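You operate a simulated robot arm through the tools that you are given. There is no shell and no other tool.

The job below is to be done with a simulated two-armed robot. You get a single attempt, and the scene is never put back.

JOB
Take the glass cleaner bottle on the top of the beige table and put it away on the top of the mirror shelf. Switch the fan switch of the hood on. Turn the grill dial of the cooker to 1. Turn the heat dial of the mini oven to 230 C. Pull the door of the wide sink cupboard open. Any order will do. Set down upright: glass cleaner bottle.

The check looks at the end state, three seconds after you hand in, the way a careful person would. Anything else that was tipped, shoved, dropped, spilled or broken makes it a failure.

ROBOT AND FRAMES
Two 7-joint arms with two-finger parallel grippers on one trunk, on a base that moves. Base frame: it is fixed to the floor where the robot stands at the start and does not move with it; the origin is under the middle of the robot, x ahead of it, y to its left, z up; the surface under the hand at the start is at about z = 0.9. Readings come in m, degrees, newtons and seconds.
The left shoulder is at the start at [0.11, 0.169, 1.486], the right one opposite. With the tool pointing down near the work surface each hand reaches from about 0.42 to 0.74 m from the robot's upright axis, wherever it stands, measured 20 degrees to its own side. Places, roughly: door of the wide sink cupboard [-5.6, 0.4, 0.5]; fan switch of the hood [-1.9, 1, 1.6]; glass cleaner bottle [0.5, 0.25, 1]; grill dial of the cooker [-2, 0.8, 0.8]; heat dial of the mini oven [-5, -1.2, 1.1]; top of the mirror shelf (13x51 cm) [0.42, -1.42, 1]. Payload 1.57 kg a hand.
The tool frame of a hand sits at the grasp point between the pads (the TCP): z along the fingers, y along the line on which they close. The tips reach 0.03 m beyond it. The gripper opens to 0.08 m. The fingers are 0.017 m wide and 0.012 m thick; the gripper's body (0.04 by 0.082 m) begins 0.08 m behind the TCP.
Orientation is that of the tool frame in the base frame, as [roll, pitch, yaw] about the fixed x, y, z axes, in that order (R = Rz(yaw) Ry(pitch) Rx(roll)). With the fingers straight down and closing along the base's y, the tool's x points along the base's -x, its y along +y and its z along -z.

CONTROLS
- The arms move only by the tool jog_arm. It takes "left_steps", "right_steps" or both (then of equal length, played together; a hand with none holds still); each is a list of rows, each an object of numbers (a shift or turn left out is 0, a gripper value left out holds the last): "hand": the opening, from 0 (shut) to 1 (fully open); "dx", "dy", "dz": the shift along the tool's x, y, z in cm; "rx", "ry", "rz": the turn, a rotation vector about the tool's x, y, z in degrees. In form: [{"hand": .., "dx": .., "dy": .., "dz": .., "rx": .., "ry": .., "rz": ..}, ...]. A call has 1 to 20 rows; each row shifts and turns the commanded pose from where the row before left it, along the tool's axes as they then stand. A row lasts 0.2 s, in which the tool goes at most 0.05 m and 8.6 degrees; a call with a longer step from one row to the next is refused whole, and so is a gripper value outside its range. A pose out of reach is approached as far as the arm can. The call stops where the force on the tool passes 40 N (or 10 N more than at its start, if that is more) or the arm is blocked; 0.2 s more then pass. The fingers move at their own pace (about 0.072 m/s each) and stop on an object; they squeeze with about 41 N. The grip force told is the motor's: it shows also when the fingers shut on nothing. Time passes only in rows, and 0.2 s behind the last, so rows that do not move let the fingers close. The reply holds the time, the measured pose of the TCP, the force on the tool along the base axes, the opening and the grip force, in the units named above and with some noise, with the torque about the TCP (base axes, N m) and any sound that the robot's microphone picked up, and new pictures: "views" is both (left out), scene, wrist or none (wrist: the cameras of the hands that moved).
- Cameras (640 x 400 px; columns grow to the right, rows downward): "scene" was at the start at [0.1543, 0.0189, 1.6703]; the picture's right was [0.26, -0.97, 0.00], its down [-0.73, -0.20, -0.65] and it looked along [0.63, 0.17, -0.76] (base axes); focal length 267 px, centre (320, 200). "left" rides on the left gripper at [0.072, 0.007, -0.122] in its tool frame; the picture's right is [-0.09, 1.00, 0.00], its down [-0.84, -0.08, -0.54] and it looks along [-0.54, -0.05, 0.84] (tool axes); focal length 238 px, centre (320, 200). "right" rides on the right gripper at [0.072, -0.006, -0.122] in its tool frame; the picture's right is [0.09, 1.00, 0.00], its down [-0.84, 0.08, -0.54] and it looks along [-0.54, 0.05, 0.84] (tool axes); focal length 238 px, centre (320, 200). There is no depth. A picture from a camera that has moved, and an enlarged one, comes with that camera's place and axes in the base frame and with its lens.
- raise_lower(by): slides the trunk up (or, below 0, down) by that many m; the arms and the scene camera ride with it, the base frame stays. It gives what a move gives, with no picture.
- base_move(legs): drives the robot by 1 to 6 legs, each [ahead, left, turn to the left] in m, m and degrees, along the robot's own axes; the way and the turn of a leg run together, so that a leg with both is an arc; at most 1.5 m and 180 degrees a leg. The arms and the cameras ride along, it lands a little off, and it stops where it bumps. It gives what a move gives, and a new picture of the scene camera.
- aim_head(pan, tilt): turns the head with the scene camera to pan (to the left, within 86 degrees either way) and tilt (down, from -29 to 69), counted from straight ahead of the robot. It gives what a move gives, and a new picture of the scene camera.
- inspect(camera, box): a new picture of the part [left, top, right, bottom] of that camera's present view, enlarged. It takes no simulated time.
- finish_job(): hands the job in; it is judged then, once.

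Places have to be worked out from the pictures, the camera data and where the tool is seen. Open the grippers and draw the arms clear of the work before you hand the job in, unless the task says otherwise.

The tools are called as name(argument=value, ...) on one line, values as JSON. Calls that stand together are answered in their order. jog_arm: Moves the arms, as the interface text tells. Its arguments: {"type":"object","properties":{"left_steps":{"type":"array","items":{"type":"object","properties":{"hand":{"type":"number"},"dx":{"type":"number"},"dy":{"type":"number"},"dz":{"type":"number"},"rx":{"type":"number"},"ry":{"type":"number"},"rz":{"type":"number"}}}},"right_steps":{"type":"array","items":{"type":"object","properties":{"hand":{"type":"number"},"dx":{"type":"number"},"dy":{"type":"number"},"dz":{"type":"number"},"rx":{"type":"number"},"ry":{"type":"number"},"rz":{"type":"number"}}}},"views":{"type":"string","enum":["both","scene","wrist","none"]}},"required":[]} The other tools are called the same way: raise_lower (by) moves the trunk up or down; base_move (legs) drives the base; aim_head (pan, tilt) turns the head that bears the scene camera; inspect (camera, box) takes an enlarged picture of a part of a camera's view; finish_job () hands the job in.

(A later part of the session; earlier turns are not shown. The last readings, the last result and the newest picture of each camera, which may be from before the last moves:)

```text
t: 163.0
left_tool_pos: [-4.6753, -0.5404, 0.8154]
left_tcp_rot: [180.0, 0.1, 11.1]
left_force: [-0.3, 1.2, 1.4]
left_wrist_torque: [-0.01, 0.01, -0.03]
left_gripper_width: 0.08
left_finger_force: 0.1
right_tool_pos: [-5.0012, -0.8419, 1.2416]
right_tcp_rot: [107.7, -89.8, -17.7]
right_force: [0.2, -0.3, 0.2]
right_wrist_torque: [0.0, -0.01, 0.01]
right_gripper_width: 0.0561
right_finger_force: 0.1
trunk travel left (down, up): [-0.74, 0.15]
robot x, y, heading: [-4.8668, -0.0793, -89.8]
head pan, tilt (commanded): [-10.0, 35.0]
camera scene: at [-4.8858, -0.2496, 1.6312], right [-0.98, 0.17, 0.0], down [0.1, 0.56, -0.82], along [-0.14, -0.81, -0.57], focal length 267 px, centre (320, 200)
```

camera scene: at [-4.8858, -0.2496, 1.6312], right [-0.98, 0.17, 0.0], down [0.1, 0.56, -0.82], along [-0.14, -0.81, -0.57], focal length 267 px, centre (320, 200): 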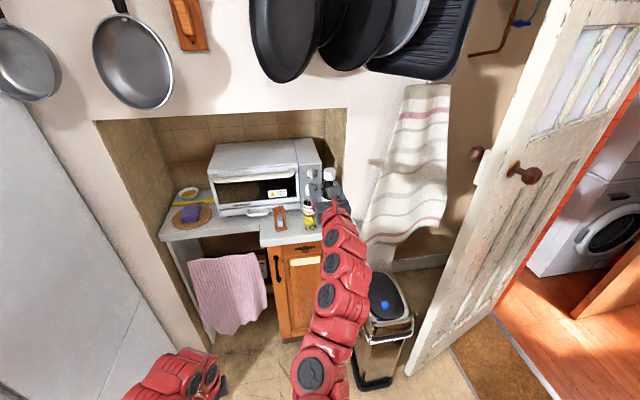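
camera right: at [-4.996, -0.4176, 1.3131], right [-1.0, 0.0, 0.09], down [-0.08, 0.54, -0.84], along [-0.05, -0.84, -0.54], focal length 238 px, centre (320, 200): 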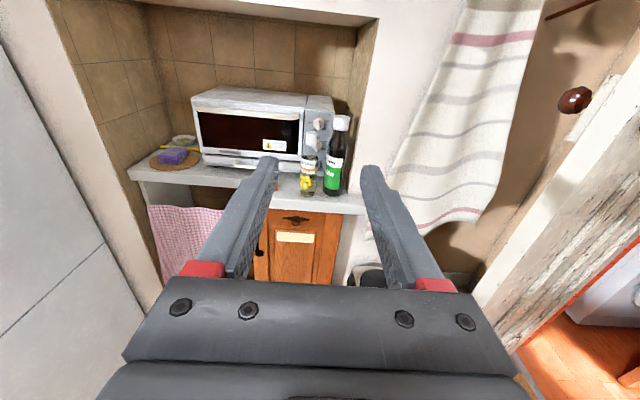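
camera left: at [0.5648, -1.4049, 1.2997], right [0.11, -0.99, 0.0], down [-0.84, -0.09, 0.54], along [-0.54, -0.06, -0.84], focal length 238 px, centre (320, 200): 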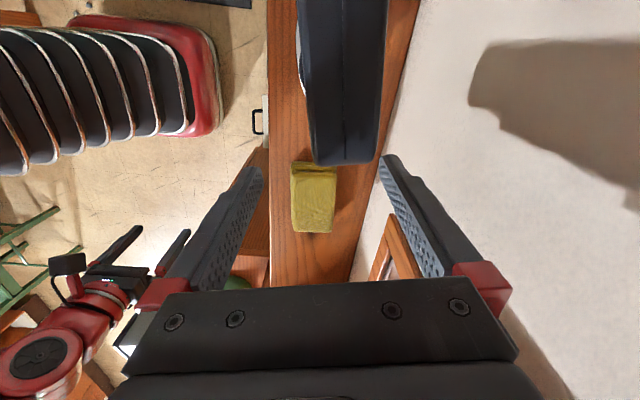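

Better triangulation: heat knob front at [-5.010, −1.148, 1.116]; yellow cap top [-4.991, −1.078, 1.109]; green cap [-5.072, −1.103, 1.151]; wall plane y≈−1.084. I pitch the fingers 15° down to pass over the yellow cap, and drive closer while staying high.

jog_arm(right_steps=[{"ry": -7.5, "hand": 0.525}, {"ry": -7.5}, {}], views="none")

base_move(legs=[[0.15, 0, 0]])

inspect(camera="right", box=[240, 60, 400, 220])

```text
t: 163.8
left_tool_pos: [-4.6743, -0.5398, 0.8144]
left_tcp_rot: [180.0, 0.0, 11.0]
left_force: [0.1, 0.2, -0.2]
left_wrist_torque: [0.02, 0.02, 0.02]
left_gripper_width: 0.0799
left_finger_force: 0.1
right_tool_pos: [-5.0023, -0.8408, 1.2414]
right_tcp_rot: [179.2, -74.9, -89.2]
right_force: [0.6, -0.1, 0.6]
right_wrist_torque: [0.0, -0.04, -0.01]
right_gripper_width: 0.0418
right_finger_force: 0.1
trunk travel left (down, up): [-0.74, 0.15]
robot x, y, heading: [-4.8701, -0.0844, -89.9]
head pan, tilt (commanded): [-10.0, 35.0]
```

```text
t: 165.2
left_tool_pos: [-4.6741, -0.689, 0.8158]
left_tcp_rot: [-180.0, 0.1, 11.1]
left_force: [0.8, -0.4, -0.4]
left_wrist_torque: [0.01, -0.01, 0.03]
left_gripper_width: 0.0799
left_finger_force: 0.0
right_tool_pos: [-5.0003, -0.989, 1.2412]
right_tcp_rot: [179.0, -74.9, -89.2]
right_force: [0.3, -0.1, 0.2]
right_wrist_torque: [0.01, 0.01, 0.01]
right_gripper_width: 0.042
right_finger_force: 0.0
trunk travel left (down, up): [-0.74, 0.15]
robot x, y, heading: [-4.868, -0.2297, -90.1]
head pan, tilt (commanded): [-10.0, 35.0]
camera scene: at [-4.8856, -0.3975, 1.6312], right [-0.99, 0.17, 0.0], down [0.1, 0.56, -0.82], along [-0.14, -0.81, -0.57], focal length 267 px, centre (320, 200)
```

scene: 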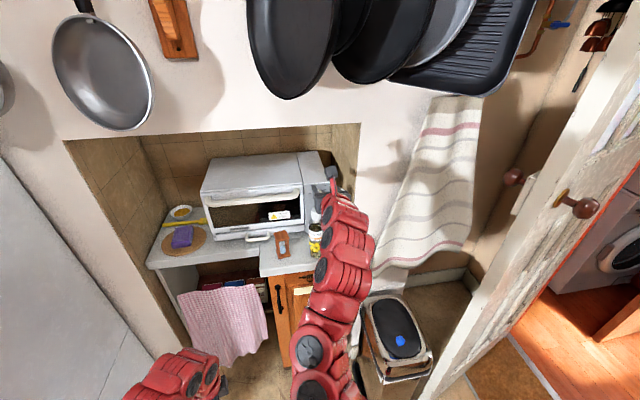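

```text
2.50 times, centred on (320, 140) of right
camera zoom: at [-4.9948, -0.8895, 1.3425], right [-1.0, -0.03, 0.09], down [-0.08, 0.74, -0.67], along [-0.05, -0.67, -0.74], focal length 596 px, centre (320, 350)
```

zoom: 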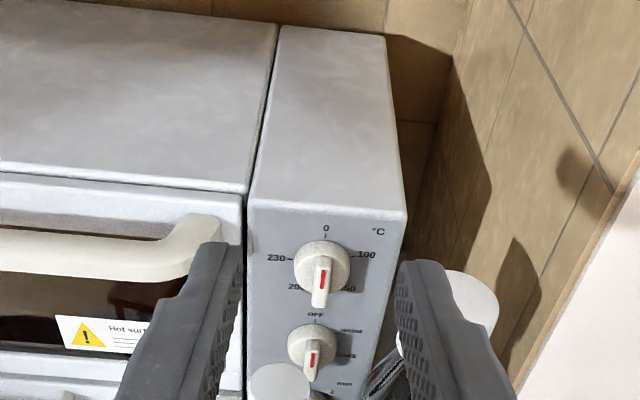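

The third view agrees: knob front [-5.010, −1.148, 1.115], panel near y≈−1.163. I drive 10 cm closer (still above the bottles), then bring the hand onto the approach line, tips just short of the bottles.

base_move(legs=[[0.1, 0, 0]])

jog_arm(right_steps=[{"dx": -3, "dz": -2.5, "dy": 0.3}, {"dx": -3, "dz": -2.5, "dy": 0.3}, {"dx": -4.4, "dz": -0.2, "dy": 0.4}, {}], views="both")

inspect(camera="right", box=[240, 60, 400, 220])

```text
t: 166.3
left_tool_pos: [-4.6736, -0.7903, 0.8157]
left_tcp_rot: [180.0, 0.0, 11.1]
left_force: [0.4, -0.2, 0.7]
left_wrist_torque: [0.01, 0.02, 0.01]
left_gripper_width: 0.0799
left_finger_force: 0.1
right_tool_pos: [-5.0005, -1.0906, 1.2414]
right_tcp_rot: [179.0, -74.9, -89.1]
right_force: [-0.4, -0.5, 0.4]
right_wrist_torque: [0.0, -0.01, -0.02]
right_gripper_width: 0.0423
right_finger_force: 0.1
trunk travel left (down, up): [-0.74, 0.15]
robot x, y, heading: [-4.87, -0.3308, -89.9]
head pan, tilt (commanded): [-10.0, 35.0]
camera scene: at [-4.8854, -0.4997, 1.6311], right [-0.99, 0.17, 0.0], down [0.1, 0.57, -0.82], along [-0.14, -0.81, -0.57], focal length 267 px, centre (320, 200)
```

scene: 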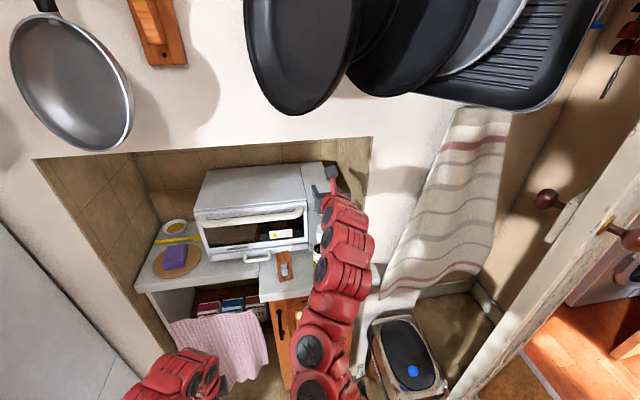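

```text
t: 167.3
left_tool_pos: [-4.6752, -0.7903, 0.8151]
left_tcp_rot: [-180.0, 0.0, 11.2]
left_force: [0.8, 0.2, -0.8]
left_wrist_torque: [0.02, -0.01, -0.02]
left_gripper_width: 0.08
left_finger_force: 0.1
right_tool_pos: [-5.0092, -1.0138, 1.1567]
right_tcp_rot: [178.9, -74.9, -88.7]
right_force: [0.3, 0.2, -0.6]
right_wrist_torque: [-0.01, 0.02, -0.02]
right_gripper_width: 0.0421
right_finger_force: 0.0
trunk travel left (down, up): [-0.74, 0.15]
robot x, y, heading: [-4.8737, -0.3305, -90.0]
head pan, tilt (commanded): [-10.0, 35.0]
camera scene: at [-4.885, -0.4992, 1.6311], right [-0.99, 0.17, 0.0], down [0.1, 0.57, -0.82], along [-0.14, -0.81, -0.57], focal length 267 px, centre (320, 200)
camera right: at [-5.0035, -0.9148, 1.2563], right [-1.0, -0.03, 0.09], down [-0.08, 0.74, -0.67], along [-0.05, -0.67, -0.74], focal length 238 px, centre (320, 200)
```

scene: 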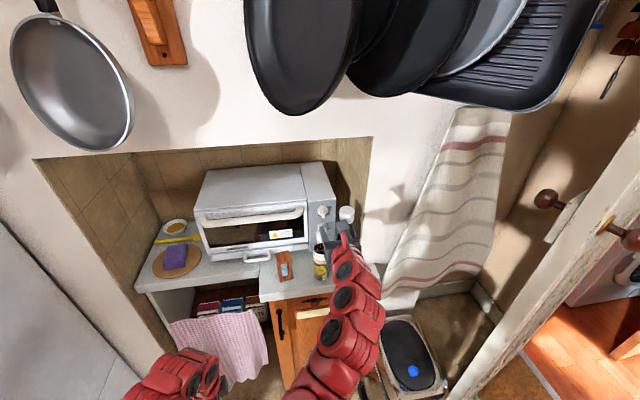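
right: 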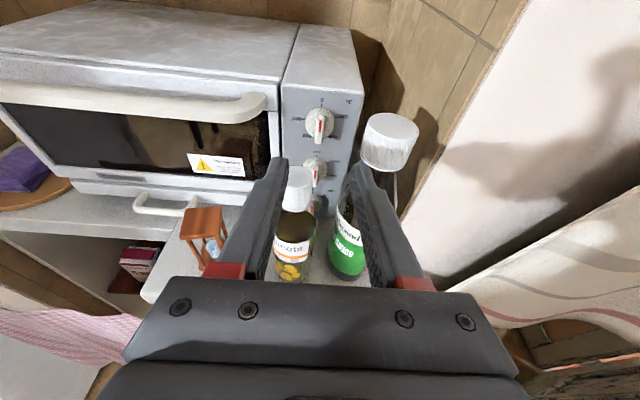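

```text
2.50 times, centred on (320, 140) of right
camera zoom: at [-5.0035, -0.9148, 1.2563], right [-1.0, -0.03, 0.09], down [-0.08, 0.74, -0.67], along [-0.05, -0.67, -0.74], focal length 596 px, centre (320, 350)
```

zoom: 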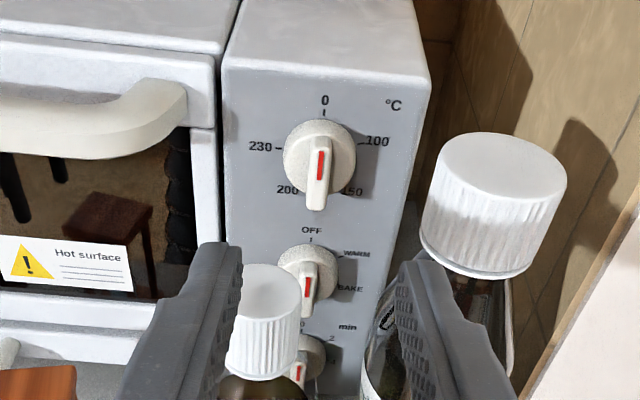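

This view is very clear: 0 up, 230 at the left (about 275–280° clockwise). I advance along the tool axis in stages, checking clearance to the caps.

jog_arm(right_steps=[{"dz": 2.5, "dx": -0.4}, {"dz": 2.5}, {"dz": 2}, {}], views="none")

inspect(camera="right", box=[200, 60, 440, 280])

inspect(camera="scene", box=[270, 170, 390, 270])

```text
t: 168.3
left_tool_pos: [-4.6743, -0.7897, 0.8143]
left_tcp_rot: [-180.0, 0.1, 11.2]
left_force: [0.1, -0.2, 0.2]
left_wrist_torque: [0.01, -0.04, 0.03]
left_gripper_width: 0.0801
left_finger_force: 0.1
right_tool_pos: [-5.0102, -1.0806, 1.1336]
right_tcp_rot: [179.1, -74.9, -89.1]
right_force: [-0.2, -0.3, -0.3]
right_wrist_torque: [0.01, 0.0, 0.0]
right_gripper_width: 0.0421
right_finger_force: 0.1
trunk travel left (down, up): [-0.74, 0.15]
robot x, y, heading: [-4.8713, -0.3341, -90.0]
head pan, tilt (commanded): [-10.0, 35.0]
```

```text
1.82 times, centred on (320, 170) of right
camera zoom: at [-5.0049, -0.9806, 1.234], right [-1.0, -0.02, 0.09], down [-0.08, 0.74, -0.67], along [-0.05, -0.67, -0.74], focal length 433 px, centre (320, 254)
```

zoom: 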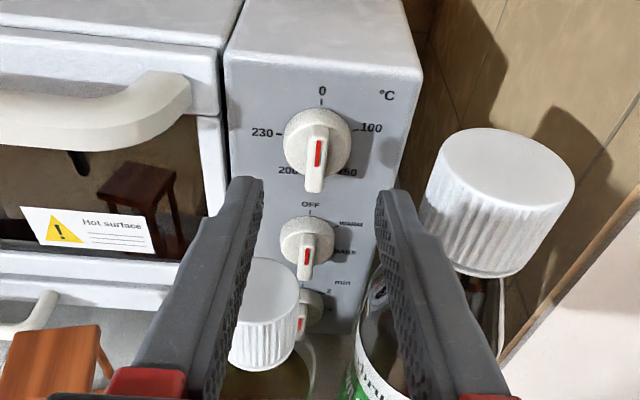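

```text
4.00 times, centred on (330, 220) of scene
camera zoom: at [-4.8851, -0.499, 1.6311], right [-0.99, 0.17, 0.0], down [0.1, 0.56, -0.82], along [-0.14, -0.81, -0.57], focal length 1068 px, centre (280, 120)
```

zoom: 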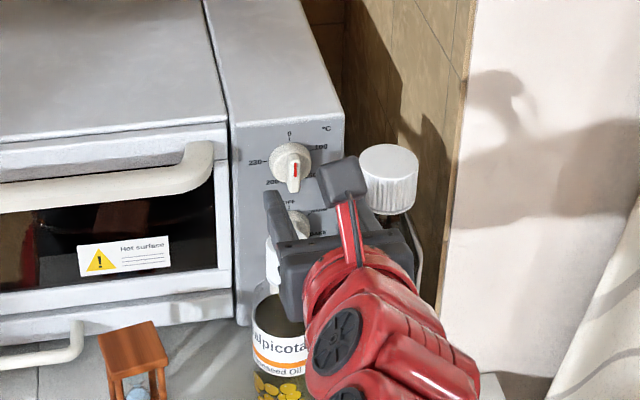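

Clearances look fine, tightest at the green cap (about 6 mm). I shift 1 mm away from it and advance 3.5 cm more.

jog_arm(right_steps=[{"dz": 1.2, "dy": -0.1}, {"dz": 1.2}, {"dz": 1.1}, {}], views="none")

inspect(camera="right", box=[220, 80, 420, 260])

inspect(camera="scene", box=[290, 180, 370, 250])

```text
t: 169.3
left_tool_pos: [-4.6748, -0.7904, 0.8156]
left_tcp_rot: [-180.0, -0.1, 11.1]
left_force: [-0.5, 0.5, 0.6]
left_wrist_torque: [0.02, 0.0, 0.02]
left_gripper_width: 0.0798
left_finger_force: 0.0
right_tool_pos: [-5.0082, -1.1125, 1.1228]
right_tcp_rot: [179.2, -74.9, -89.1]
right_force: [-0.1, -0.2, 0.5]
right_wrist_torque: [-0.01, 0.01, 0.0]
right_gripper_width: 0.0421
right_finger_force: 0.1
trunk travel left (down, up): [-0.74, 0.15]
robot x, y, heading: [-4.87, -0.3288, -90.1]
head pan, tilt (commanded): [-10.0, 35.0]
```

```text
2.22 times, centred on (320, 170) of right
camera zoom: at [-5.0034, -1.0142, 1.2241], right [-1.0, -0.03, 0.09], down [-0.08, 0.74, -0.67], along [-0.05, -0.67, -0.74], focal length 530 px, centre (320, 267)
```

zoom: 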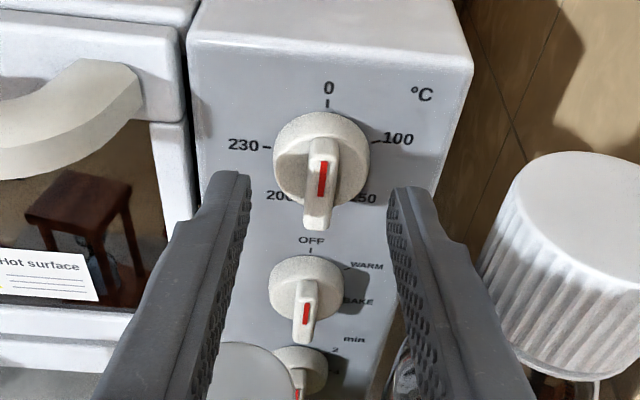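

```text
5.71 times, centred on (330, 215) of scene
camera zoom: at [-4.8852, -0.4991, 1.6311], right [-0.99, 0.17, 0.0], down [0.1, 0.57, -0.82], along [-0.14, -0.81, -0.57], focal length 1525 px, centre (263, 114)
```

zoom: 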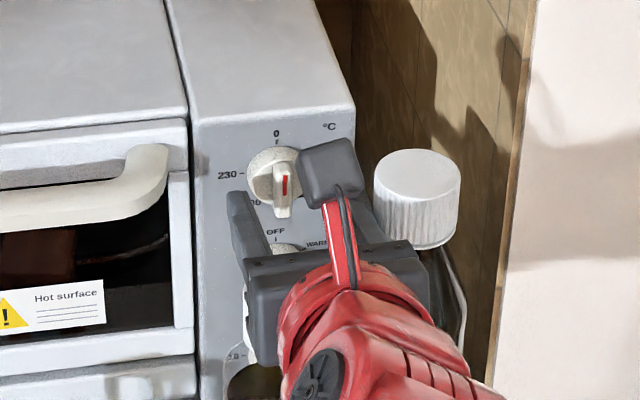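

The knob is centred between the tips. I advance the last 1.5 cm gently, watching for contact with the panel.

jog_arm(right_steps=[{"dz": 0.5, "dx": 0.3}, {"dz": 0.5}, {"dz": 0.5}, {}], views="none")

inspect(camera="right", box=[240, 100, 400, 240])

```text
t: 170.3
left_tool_pos: [-4.6739, -0.7897, 0.8153]
left_tcp_rot: [-180.0, -0.1, 11.1]
left_force: [-0.1, -0.7, 0.5]
left_wrist_torque: [0.02, -0.01, 0.01]
left_gripper_width: 0.08
left_finger_force: 0.1
right_tool_pos: [-5.0088, -1.1302, 1.1231]
right_tcp_rot: [179.1, -74.9, -88.9]
right_force: [0.2, -0.3, -0.1]
right_wrist_torque: [-0.03, -0.01, 0.01]
right_gripper_width: 0.0422
right_finger_force: 0.0
trunk travel left (down, up): [-0.74, 0.15]
robot x, y, heading: [-4.8696, -0.3338, -89.8]
head pan, tilt (commanded): [-10.0, 35.0]
```

```text
2.86 times, centred on (320, 170) of right
camera zoom: at [-5.0034, -1.0296, 1.2236], right [-1.0, -0.03, 0.09], down [-0.08, 0.74, -0.67], along [-0.05, -0.67, -0.74], focal length 681 px, centre (320, 286)
```

zoom: 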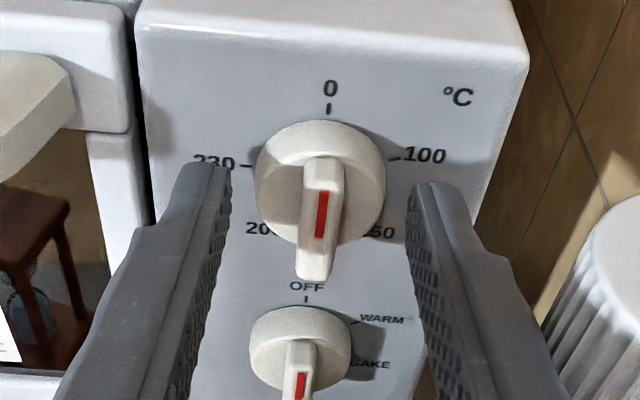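

No contact yet, tips beside the knob skirt. I pre-roll −12° and close on the knob.

jog_arm(right_steps=[{"rz": -6}, {"rz": -6}, {"hand": 0.4}, {"hand": 0}, {}, {}], views="none")

inspect(camera="right", box=[240, 100, 400, 240])

inspect(camera="scene", box=[290, 180, 370, 250])

```text
t: 171.7
left_tool_pos: [-4.6735, -0.7883, 0.816]
left_tcp_rot: [179.8, 0.0, 11.1]
left_force: [-0.1, -0.8, -0.5]
left_wrist_torque: [0.0, -0.03, 0.0]
left_gripper_width: 0.0802
left_finger_force: 0.0
right_tool_pos: [-5.0082, -1.1267, 1.1248]
right_tcp_rot: [141.8, -70.7, -50.1]
right_force: [0.9, 12.2, -0.2]
right_wrist_torque: [0.04, -0.51, -0.25]
right_gripper_width: 0.0127
right_finger_force: 29.9
trunk travel left (down, up): [-0.74, 0.15]
robot x, y, heading: [-4.8714, -0.3302, -90.0]
head pan, tilt (commanded): [-10.0, 35.0]
```

```text
2.86 times, centred on (320, 170) of right
camera zoom: at [-4.9888, -1.0268, 1.2215], right [-0.95, -0.08, 0.29], down [-0.25, 0.73, -0.63], along [-0.16, -0.68, -0.72], focal length 681 px, centre (320, 286)
```

zoom: 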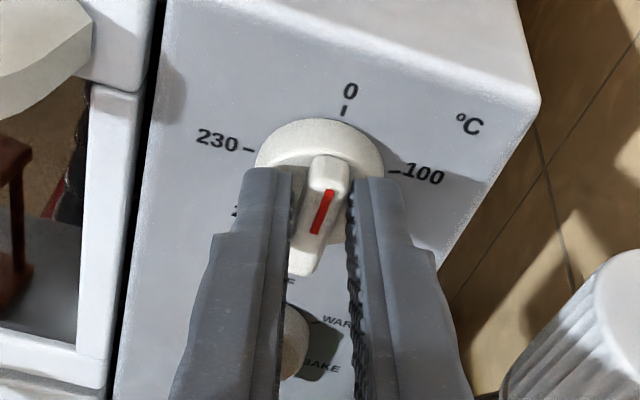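

```text
5.71 times, centred on (330, 215) of scene
camera zoom: at [-4.8855, -0.4967, 1.6314], right [-0.99, 0.17, 0.0], down [0.1, 0.56, -0.82], along [-0.14, -0.81, -0.57], focal length 1525 px, centre (263, 114)
```

zoom: 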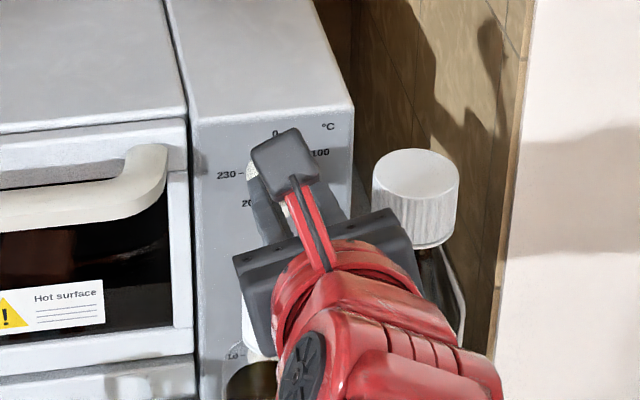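

The fingers closed on the bar (12.7 mm), tips touching the skirt's face. I'd rather hold the skirt, so I reopen, advance until the tips touch the panel, and regrip.

jog_arm(right_steps=[{"hand": 0.525}, {}, {"dz": 0.3}, {"dz": 0.3}, {}], views="none")

jog_arm(right_steps=[{"dz": 0.3}, {}], views="none")

inspect(camera="right", box=[240, 100, 400, 240])

```text
t: 172.9
left_tool_pos: [-4.674, -0.7893, 0.8151]
left_tcp_rot: [-179.9, 0.0, 11.1]
left_force: [-1.0, -1.1, 0.3]
left_wrist_torque: [-0.02, -0.02, -0.01]
left_gripper_width: 0.0802
left_finger_force: 0.0
right_tool_pos: [-5.0092, -1.1338, 1.1205]
right_tcp_rot: [141.9, -70.7, -50.1]
right_force: [0.8, -0.2, -0.7]
right_wrist_torque: [-0.01, 0.04, 0.0]
right_gripper_width: 0.042
right_finger_force: 0.0
trunk travel left (down, up): [-0.74, 0.15]
robot x, y, heading: [-4.8668, -0.3307, -89.9]
head pan, tilt (commanded): [-10.0, 35.0]
```

```text
t: 173.5
left_tool_pos: [-4.6736, -0.7897, 0.8159]
left_tcp_rot: [179.9, 0.0, 11.1]
left_force: [-0.8, 0.4, 1.1]
left_wrist_torque: [0.0, -0.05, 0.01]
left_gripper_width: 0.0801
left_finger_force: 0.0
right_tool_pos: [-5.0104, -1.1366, 1.1204]
right_tcp_rot: [141.9, -70.7, -50.2]
right_force: [1.0, 0.5, 0.0]
right_wrist_torque: [0.02, 0.0, 0.01]
right_gripper_width: 0.0421
right_finger_force: 0.2
trunk travel left (down, up): [-0.74, 0.15]
robot x, y, heading: [-4.8705, -0.3311, -90.0]
head pan, tilt (commanded): [-10.0, 35.0]
```

```text
2.86 times, centred on (320, 170) of right
camera zoom: at [-4.9887, -1.0373, 1.2175], right [-0.95, -0.08, 0.29], down [-0.25, 0.73, -0.63], along [-0.16, -0.68, -0.72], focal length 681 px, centre (320, 286)
```

zoom: 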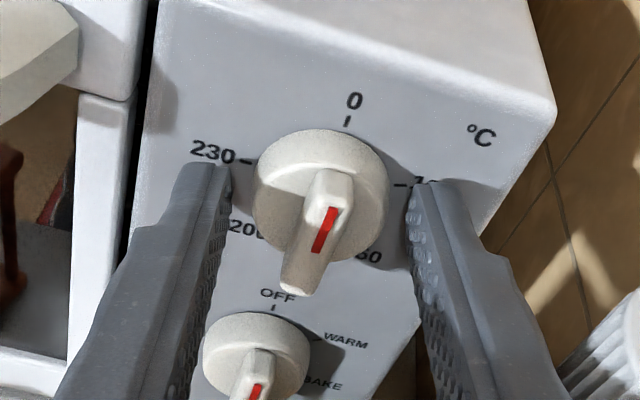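

Tips are now at y≈−1.166 with no panel contact. I close on the skirt.

jog_arm(right_steps=[{"hand": 0.45}, {"hand": 0.2}, {"hand": 0}, {}], views="none")

inspect(camera="right", box=[240, 100, 400, 240])

```text
t: 174.5
left_tool_pos: [-4.6746, -0.7896, 0.8154]
left_tcp_rot: [-180.0, 0.1, 11.1]
left_force: [-0.3, 0.1, -0.3]
left_wrist_torque: [-0.06, 0.01, 0.02]
left_gripper_width: 0.0798
left_finger_force: 0.0
right_tool_pos: [-5.0094, -1.1378, 1.1203]
right_tcp_rot: [141.9, -70.7, -50.2]
right_force: [0.8, 0.9, -1.2]
right_wrist_torque: [0.1, 0.0, 0.07]
right_gripper_width: 0.032
right_finger_force: 40.9
trunk travel left (down, up): [-0.74, 0.15]
robot x, y, heading: [-4.8684, -0.332, -89.8]
head pan, tilt (commanded): [-10.0, 35.0]
```

```text
2.86 times, centred on (320, 170) of right
camera zoom: at [-4.9888, -1.0374, 1.2175], right [-0.95, -0.08, 0.29], down [-0.25, 0.73, -0.63], along [-0.16, -0.68, -0.72], focal length 681 px, centre (320, 286)
```

zoom: 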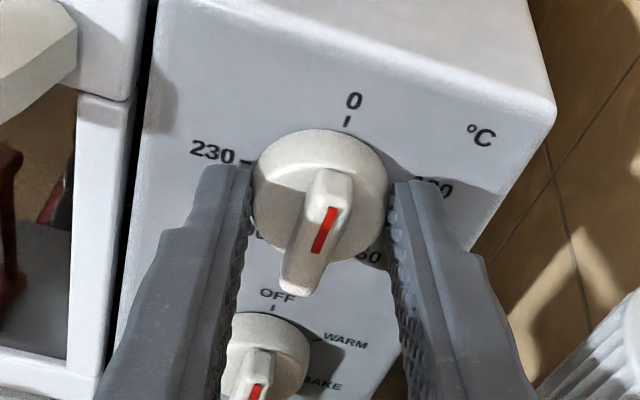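

The skirt is held at 32 mm with little side load. I turn clockwise 35° first and check.

jog_arm(right_steps=[{"rz": 7}, {"rz": 7}, {"rz": 7}, {"rz": 7}, {"rz": 7}, {}], views="none")

inspect(camera="right", box=[220, 80, 420, 260])

inspect(camera="scene", box=[290, 180, 370, 250])

```text
t: 175.9
left_tool_pos: [-4.6739, -0.7892, 0.8153]
left_tcp_rot: [-179.9, 0.1, 11.1]
left_force: [-0.3, 0.3, -0.7]
left_wrist_torque: [-0.03, 0.01, 0.02]
left_gripper_width: 0.0797
left_finger_force: 0.1
right_tool_pos: [-5.0092, -1.1337, 1.1196]
right_tcp_rot: [-129.1, -65.7, -143.3]
right_force: [3.0, 6.7, -5.6]
right_wrist_torque: [0.1, -0.07, -0.05]
right_gripper_width: 0.0321
right_finger_force: 40.8
right hand out of reach, approached as far as the arm can: row 5
trunk travel left (down, up): [-0.74, 0.15]
robot x, y, heading: [-4.867, -0.3301, -89.6]
head pan, tilt (commanded): [-10.0, 35.0]
```

```text
2.22 times, centred on (320, 170) of right
camera zoom: at [-5.0283, -1.036, 1.2192], right [-0.97, 0.06, -0.23], down [0.2, 0.74, -0.65], along [0.13, -0.68, -0.73], focal length 530 px, centre (320, 267)
```

zoom: 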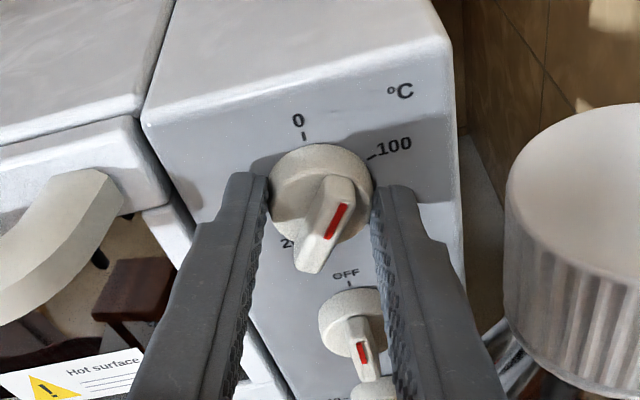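

```text
5.71 times, centred on (330, 215) of scene
camera zoom: at [-4.8848, -0.499, 1.6311], right [-0.99, 0.17, 0.0], down [0.1, 0.56, -0.82], along [-0.14, -0.81, -0.57], focal length 1525 px, centre (263, 114)
```

zoom: 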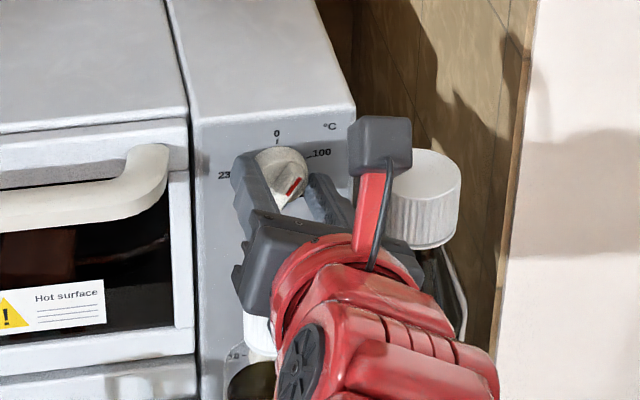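

The knob follows (now about 30°), but the wrist roll reached its limit at about +19°. I'll release, back out, and unwind the wrist a full turn the other way to gain clockwise range.

jog_arm(right_steps=[{"hand": 0.525}, {}, {"rz": -8}, {"rz": -8}, {"rz": -3}, {"dz": -2}, {"dz": -3}, {"dz": -3}, {"dz": -4}, {"dz": -3}, {}], views="wrist")

inspect(camera="right", box=[240, 60, 400, 220])

```text
t: 178.3
left_tool_pos: [-4.6751, -0.7908, 0.8139]
left_tcp_rot: [180.0, 0.0, 11.2]
left_force: [-0.6, 0.2, -0.4]
left_wrist_torque: [0.01, -0.02, 0.01]
left_gripper_width: 0.08
left_finger_force: 0.0
right_tool_pos: [-5.0149, -0.9953, 1.1608]
right_tcp_rot: [-176.5, -75.7, -94.0]
right_force: [0.1, 0.6, -0.2]
right_wrist_torque: [-0.03, -0.02, 0.01]
right_gripper_width: 0.0423
right_finger_force: 0.0
right hand out of reach, approached as far as the arm can: row 10
trunk travel left (down, up): [-0.74, 0.15]
robot x, y, heading: [-4.8692, -0.3308, -90.0]
head pan, tilt (commanded): [-10.0, 35.0]
camera right: at [-5.0102, -0.8959, 1.2601], right [-1.0, -0.02, 0.07], down [-0.06, 0.73, -0.68], along [-0.04, -0.68, -0.73], focal length 238 px, centre (320, 200)
```

right: 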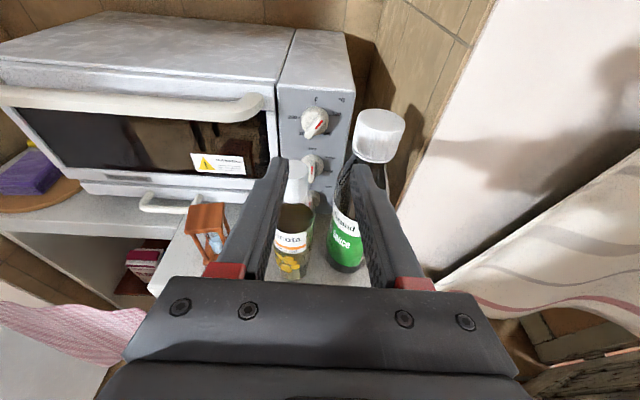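

```text
2.50 times, centred on (320, 140) of right
camera zoom: at [-5.0102, -0.8959, 1.2601], right [-1.0, -0.02, 0.07], down [-0.06, 0.73, -0.68], along [-0.04, -0.68, -0.73], focal length 596 px, centre (320, 350)
```

zoom: 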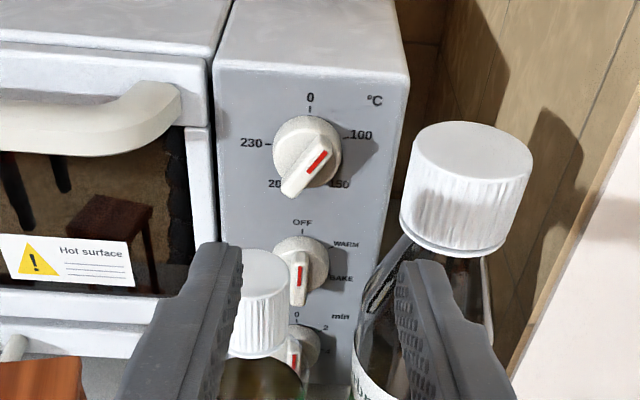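

The knob now points at about 35°, bottles untouched. I unwind the wrist roll in this free spot.

jog_arm(right_steps=[{"rz": -8.5}, {"rz": -8.5}, {"rz": -8.5}, {"rz": -8.5}, {"rz": -8.5}, {"rz": -8.5}, {"rz": -8.5}, {"rz": -8.5}, {"rz": -8.5}, {"rz": -8.5}, {"rz": -8.5}, {"rz": -8.5}, {"rz": -8.5}, {"rz": -8.5}, {"rz": -8.5}, {"rz": -8.5}, {"rz": -8.5}, {"rz": -8.5}, {"rz": -8.5}, {"rz": -8.5}], views="none")

jog_arm(right_steps=[{"rz": -8.5}, {"rz": -8.5}, {"rz": -8.5}, {"rz": -8.5}, {"rz": -8.5}, {"rz": -8.5}, {"rz": -8.5}, {"rz": -8.5}, {"rz": -8.5}, {"rz": -8.5}, {"rz": -8.5}, {"rz": -8.5}, {"rz": -8.5}, {"rz": -8.5}, {"rz": -8.5}, {"rz": -8.5}, {"rz": -8.5}, {"rz": -8.5}, {"rz": -8.5}, {"rz": -8.5}], views="wrist")

```text
t: 182.5
left_tool_pos: [-4.6751, -0.7911, 0.8148]
left_tcp_rot: [-180.0, -0.1, 11.1]
left_force: [-1.1, -0.1, -0.2]
left_wrist_torque: [0.02, -0.01, -0.02]
left_gripper_width: 0.0802
left_finger_force: 0.1
right_tool_pos: [-5.0102, -0.9922, 1.1591]
right_tcp_rot: [146.7, 71.8, 55.5]
right_force: [-0.4, 0.4, -0.5]
right_wrist_torque: [-0.02, 0.02, 0.01]
right_gripper_width: 0.0419
right_finger_force: 0.0
trunk travel left (down, up): [-0.74, 0.15]
robot x, y, heading: [-4.8696, -0.3301, -90.3]
head pan, tilt (commanded): [-10.0, 35.0]
```

```text
t: 186.7
left_tool_pos: [-4.674, -0.7909, 0.8154]
left_tcp_rot: [-179.9, 0.0, 11.1]
left_force: [0.7, -0.4, 0.3]
left_wrist_torque: [0.02, 0.0, 0.01]
left_gripper_width: 0.08
left_finger_force: 0.2
right_tool_pos: [-5.0103, -0.992, 1.1584]
right_tcp_rot: [-127.9, -65.2, -144.5]
right_force: [0.3, 0.3, -0.2]
right_wrist_torque: [0.0, -0.04, 0.01]
right_gripper_width: 0.0421
right_finger_force: 0.0
trunk travel left (down, up): [-0.74, 0.15]
robot x, y, heading: [-4.8701, -0.3277, -90.0]
head pan, tilt (commanded): [-10.0, 35.0]
camera right: at [-5.03, -0.8926, 1.2574], right [-0.97, 0.06, -0.25], down [0.21, 0.73, -0.64], along [0.14, -0.68, -0.72], focal length 238 px, centre (320, 200)
```

right: 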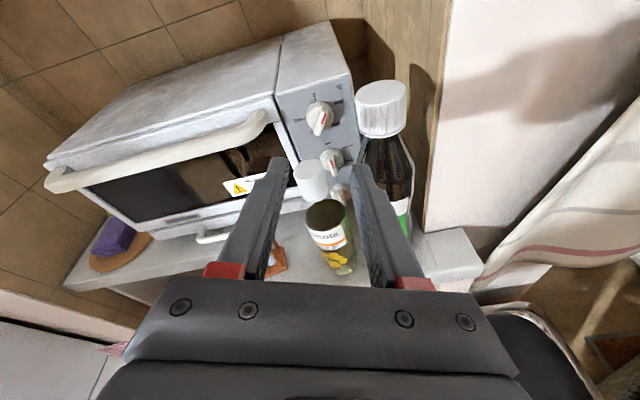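

Unwound; the hand is at +20° again from the other side. I roll back to −12° to see whether that end is still reachable.

jog_arm(right_steps=[{"rz": -8}, {"rz": -8}, {"rz": -4}, {"rz": -6}, {"rz": -6}, {}], views="wrist")

```text
t: 188.1
left_tool_pos: [-4.6738, -0.7893, 0.8156]
left_tcp_rot: [180.0, 0.0, 11.1]
left_force: [-0.3, -0.1, 0.2]
left_wrist_torque: [0.02, 0.01, -0.01]
left_gripper_width: 0.0801
left_finger_force: 0.0
right_tool_pos: [-5.0105, -0.9943, 1.158]
right_tcp_rot: [142.6, -71.0, -51.0]
right_force: [-0.2, 0.2, 0.3]
right_wrist_torque: [-0.02, 0.0, 0.0]
right_gripper_width: 0.0419
right_finger_force: 0.1
trunk travel left (down, up): [-0.74, 0.15]
robot x, y, heading: [-4.8708, -0.3343, -89.9]
head pan, tilt (commanded): [-10.0, 35.0]
camera right: at [-4.9905, -0.8926, 1.2564], right [-0.96, -0.08, 0.28], down [-0.25, 0.73, -0.64], along [-0.16, -0.68, -0.72], focal length 238 px, centre (320, 200)
```

right: 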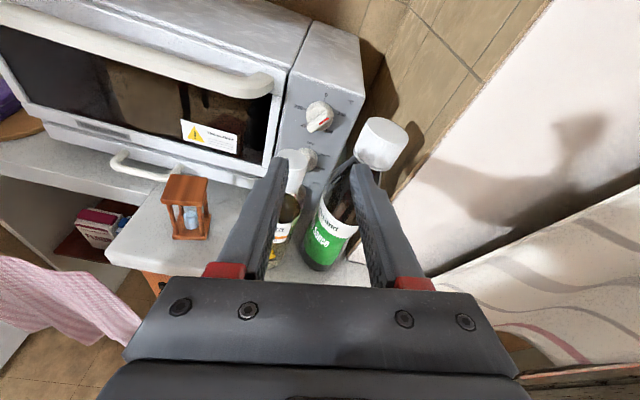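

The −12° end is reachable now, so I have the full clockwise range. I go back in along the same line (14.7 cm) to the earlier grip place.

jog_arm(right_steps=[{"dz": 3, "dy": -0.1}, {"dz": 3}, {"dz": 3}, {"dz": 2}, {}], views="none")

inspect(camera="right", box=[220, 80, 420, 260])

```text
t: 189.3
left_tool_pos: [-4.6744, -0.7895, 0.8158]
left_tcp_rot: [180.0, -0.1, 11.2]
left_force: [-0.1, -0.7, 0.0]
left_wrist_torque: [-0.04, 0.0, 0.01]
left_gripper_width: 0.0803
left_finger_force: 0.0
right_tool_pos: [-5.0087, -1.097, 1.1299]
right_tcp_rot: [142.9, -71.0, -51.0]
right_force: [0.5, 1.2, 0.2]
right_wrist_torque: [-0.01, 0.0, 0.0]
right_gripper_width: 0.0421
right_finger_force: 0.0
trunk travel left (down, up): [-0.74, 0.15]
robot x, y, heading: [-4.8677, -0.3296, -90.0]
head pan, tilt (commanded): [-10.0, 35.0]
```

```text
2.22 times, centred on (320, 170) of right
camera zoom: at [-4.9895, -0.9976, 1.2275], right [-0.96, -0.08, 0.28], down [-0.25, 0.73, -0.64], along [-0.16, -0.68, -0.72], focal length 530 px, centre (320, 267)
```

zoom: 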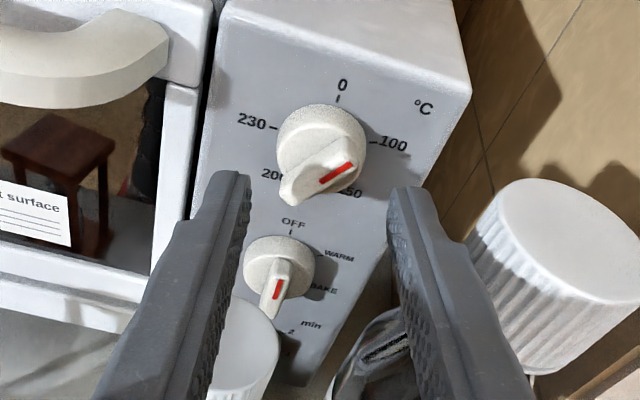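

Still aligned. I advance the last 4 cm and close on the skirt.

jog_arm(right_steps=[{"dz": 2}, {"dz": 1.2}, {"dz": 0.9}, {}, {"hand": 0.4}, {"hand": 0.2}, {"hand": 0}, {}, {}], views="none")

inspect(camera="right", box=[240, 100, 400, 240])

```text
t: 191.3
left_tool_pos: [-4.675, -0.7897, 0.8153]
left_tcp_rot: [180.0, 0.0, 11.1]
left_force: [-0.1, 0.3, -0.8]
left_wrist_torque: [-0.01, -0.01, 0.01]
left_gripper_width: 0.0803
left_finger_force: 0.1
right_tool_pos: [-5.0101, -1.1396, 1.1209]
right_tcp_rot: [143.0, -71.1, -51.1]
right_force: [-2.2, -0.7, 2.1]
right_wrist_torque: [-0.05, 0.01, -0.27]
right_gripper_width: 0.0323
right_finger_force: 41.0
trunk travel left (down, up): [-0.74, 0.15]
robot x, y, heading: [-4.87, -0.3333, -90.1]
head pan, tilt (commanded): [-10.0, 35.0]
```

```text
2.86 times, centred on (320, 170) of right
camera zoom: at [-4.9897, -1.0384, 1.2183], right [-0.96, -0.08, 0.28], down [-0.25, 0.73, -0.64], along [-0.16, -0.68, -0.72], focal length 681 px, centre (320, 286)
```

zoom: 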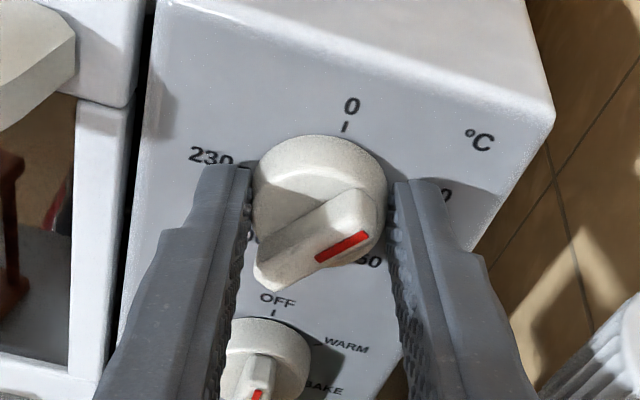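

Gripped again (32 mm). I turn 35° clockwise and check clearances.

jog_arm(right_steps=[{"rz": 7}, {"rz": 7}, {"rz": 7}, {"rz": 7}, {"rz": 7}, {}], views="none")

inspect(camera="right", box=[220, 80, 420, 260])

inspect(camera="scene", box=[290, 180, 370, 250])

```text
t: 192.7
left_tool_pos: [-4.6751, -0.7887, 0.8164]
left_tcp_rot: [179.9, -0.1, 11.1]
left_force: [-0.4, -0.1, -0.2]
left_wrist_torque: [0.02, -0.02, -0.01]
left_gripper_width: 0.08
left_finger_force: 0.1
right_tool_pos: [-5.0094, -1.1357, 1.12]
right_tcp_rot: [-124.1, -62.3, -148.9]
right_force: [-4.1, 10.2, -0.7]
right_wrist_torque: [-0.1, 0.04, 0.54]
right_gripper_width: 0.0326
right_finger_force: 40.7
trunk travel left (down, up): [-0.74, 0.15]
robot x, y, heading: [-4.8703, -0.3303, -89.8]
head pan, tilt (commanded): [-10.0, 35.0]
```

```text
2.22 times, centred on (320, 170) of right
camera zoom: at [-5.0334, -1.0365, 1.2176], right [-0.95, 0.08, -0.3], down [0.26, 0.73, -0.63], along [0.17, -0.68, -0.72], focal length 530 px, centre (320, 267)
```

zoom: 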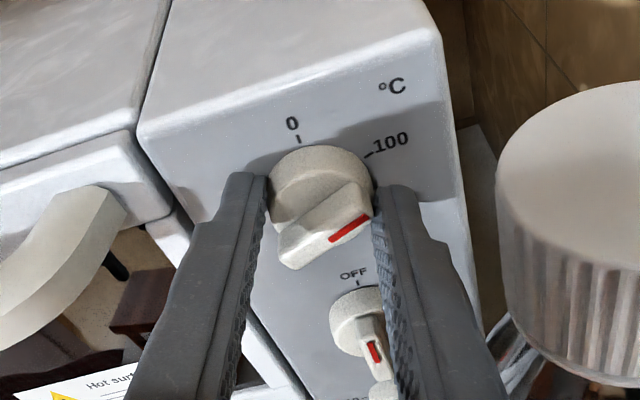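

```text
5.71 times, centred on (330, 215) of scene
camera zoom: at [-4.8861, -0.4972, 1.6312], right [-0.99, 0.17, 0.0], down [0.1, 0.56, -0.82], along [-0.14, -0.81, -0.57], focal length 1525 px, centre (263, 114)
```

zoom: 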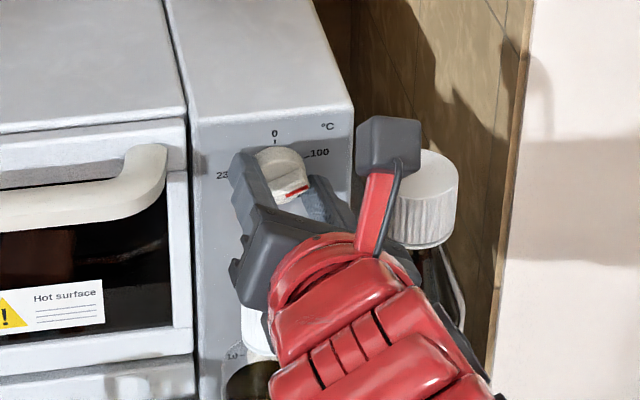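

Both bottles are clear. I turn 24° more, then release and check the pointer.

jog_arm(right_steps=[{"rz": 8}, {"rz": 8}, {"rz": 8}, {}], views="none")

inspect(camera="right", box=[220, 80, 420, 260])

inspect(camera="scene", box=[290, 180, 370, 250])

```text
t: 193.7
left_tool_pos: [-4.6745, -0.7891, 0.8163]
left_tcp_rot: [179.8, 0.1, 11.1]
left_force: [0.0, 0.0, 0.8]
left_wrist_torque: [-0.02, 0.03, 0.0]
left_gripper_width: 0.08
left_finger_force: 0.0
right_tool_pos: [-5.0095, -1.1357, 1.1189]
right_tcp_rot: [-110.2, -40.8, -166.4]
right_force: [-0.8, 23.1, -13.0]
right_wrist_torque: [-0.26, -0.07, 0.31]
right_gripper_width: 0.0336
right_finger_force: 41.7
trunk travel left (down, up): [-0.74, 0.15]
robot x, y, heading: [-4.8713, -0.3336, -89.9]
head pan, tilt (commanded): [-10.0, 35.0]
```

```text
2.22 times, centred on (320, 170) of right
camera zoom: at [-5.0593, -1.0322, 1.2027], right [-0.74, 0.17, -0.65], down [0.56, 0.69, -0.46], along [0.37, -0.71, -0.61], focal length 530 px, centre (320, 267)
```

zoom: 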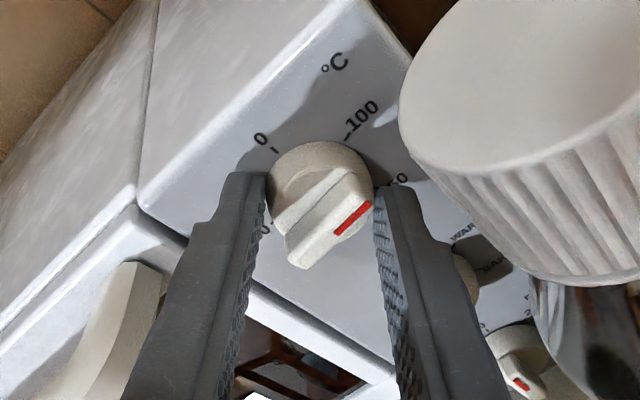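

```text
5.71 times, centred on (330, 215) of scene
camera zoom: at [-4.8859, -0.4964, 1.6312], right [-0.99, 0.17, 0.0], down [0.1, 0.56, -0.82], along [-0.14, -0.81, -0.57], focal length 1525 px, centre (263, 114)
```

zoom: 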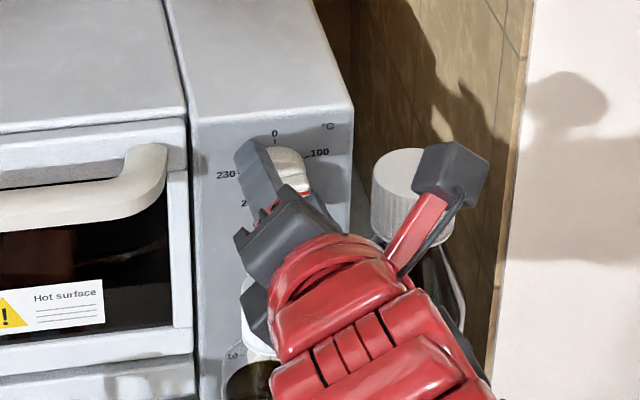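

Good: the pointer is near 100°. I open, roll back to −12°, and look.

jog_arm(right_steps=[{"hand": 0.525}, {}, {"rz": -8.4}, {"rz": -8.4}, {"rz": -8.4}, {"rz": -8.4}, {"rz": -8.4}, {"rz": -8.4}, {"rz": -8.4}, {}], views="none")

inspect(camera="right", box=[240, 100, 400, 240])

inspect(camera="scene", box=[290, 180, 370, 250])

```text
t: 195.9
left_tool_pos: [-4.6751, -0.7891, 0.8147]
left_tcp_rot: [180.0, 0.1, 11.1]
left_force: [-0.3, -0.4, -0.3]
left_wrist_torque: [-0.01, 0.03, 0.04]
left_gripper_width: 0.08
left_finger_force: 0.1
right_tool_pos: [-5.0081, -1.1388, 1.1191]
right_tcp_rot: [143.2, -71.1, -51.4]
right_force: [0.7, 0.5, 0.8]
right_wrist_torque: [0.02, 0.04, 0.01]
right_gripper_width: 0.0418
right_finger_force: 0.0
trunk travel left (down, up): [-0.74, 0.15]
robot x, y, heading: [-4.8646, -0.3264, -89.8]
head pan, tilt (commanded): [-10.0, 35.0]
```

```text
2.86 times, centred on (320, 170) of right
camera zoom: at [-4.9887, -1.0384, 1.2176], right [-0.96, -0.08, 0.28], down [-0.25, 0.73, -0.64], along [-0.15, -0.68, -0.72], focal length 681 px, centre (320, 286)
```

zoom: 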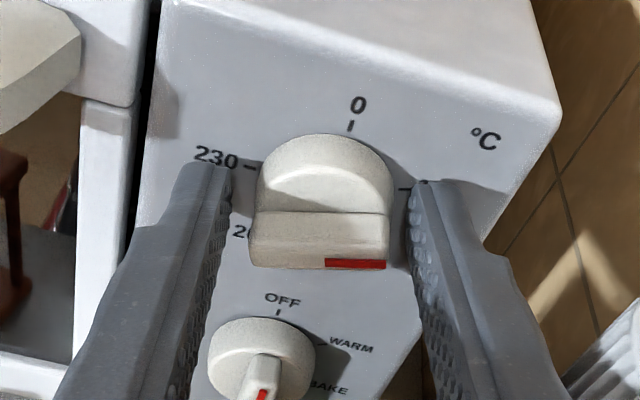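

```text
5.71 times, centred on (330, 215) of scene
camera zoom: at [-4.8854, -0.4994, 1.6311], right [-0.99, 0.17, 0.0], down [0.1, 0.57, -0.82], along [-0.14, -0.81, -0.57], focal length 1525 px, centre (263, 114)
```

zoom: 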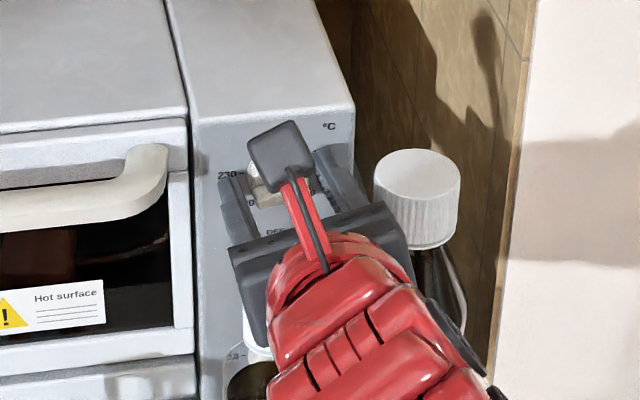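

The pointer ended at about 70° — rolling back with open fingers dragged the bar. From now on I back out 2.5 cm before rolling back, and keep each turn within −12…+26° where the grip doesn't slip.

jog_arm(right_steps=[{"hand": 0.3, "dy": 0.1}, {"hand": 0}, {}, {"rz": 7.6}, {"rz": 7.6}, {"rz": 7.6}, {"rz": 7.6}, {"rz": 7.6}, {}, {"hand": 0.525}, {}, {"dz": -2.5}, {"rz": -7.6}, {"rz": -7.6}, {"rz": -7.6}, {"rz": -7.6}, {"rz": -7.6}, {}], views="none")

inspect(camera="right", box=[240, 100, 400, 240])

inspect(camera="scene", box=[290, 180, 370, 250])

```text
t: 199.7
left_tool_pos: [-4.6734, -0.7906, 0.8146]
left_tcp_rot: [180.0, 0.0, 11.2]
left_force: [-0.1, -0.7, 0.0]
left_wrist_torque: [0.02, 0.0, 0.01]
left_gripper_width: 0.08
left_finger_force: 0.1
right_tool_pos: [-5.0098, -1.1136, 1.126]
right_tcp_rot: [143.1, -71.1, -51.4]
right_force: [1.0, 0.3, 0.0]
right_wrist_torque: [-0.02, 0.01, 0.02]
right_gripper_width: 0.0419
right_finger_force: 0.0
trunk travel left (down, up): [-0.74, 0.15]
robot x, y, heading: [-4.8709, -0.3304, -89.9]
head pan, tilt (commanded): [-10.0, 35.0]
```

```text
2.86 times, centred on (320, 170) of right
camera zoom: at [-4.9903, -1.0143, 1.2241], right [-0.96, -0.08, 0.28], down [-0.25, 0.73, -0.64], along [-0.15, -0.68, -0.72], focal length 681 px, centre (320, 286)
```

zoom: 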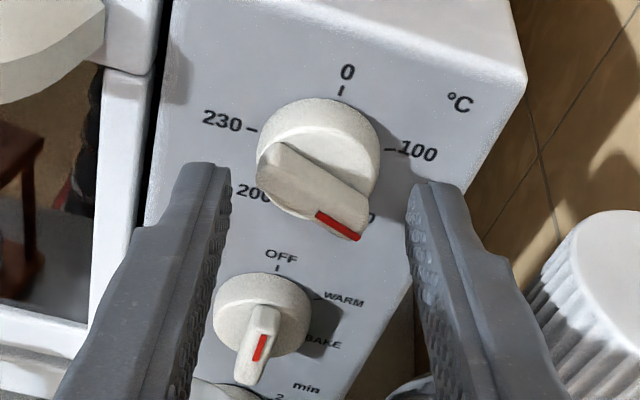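

```text
5.71 times, centred on (330, 215) of scene
camera zoom: at [-4.8854, -0.4994, 1.6311], right [-0.99, 0.17, 0.0], down [0.1, 0.57, -0.82], along [-0.14, -0.81, -0.57], focal length 1525 px, centre (263, 114)
```

zoom: 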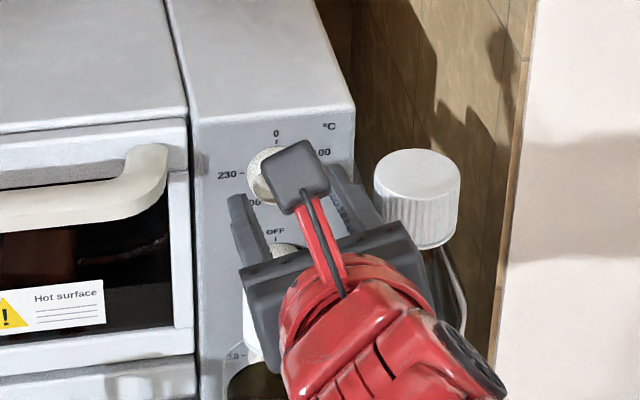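

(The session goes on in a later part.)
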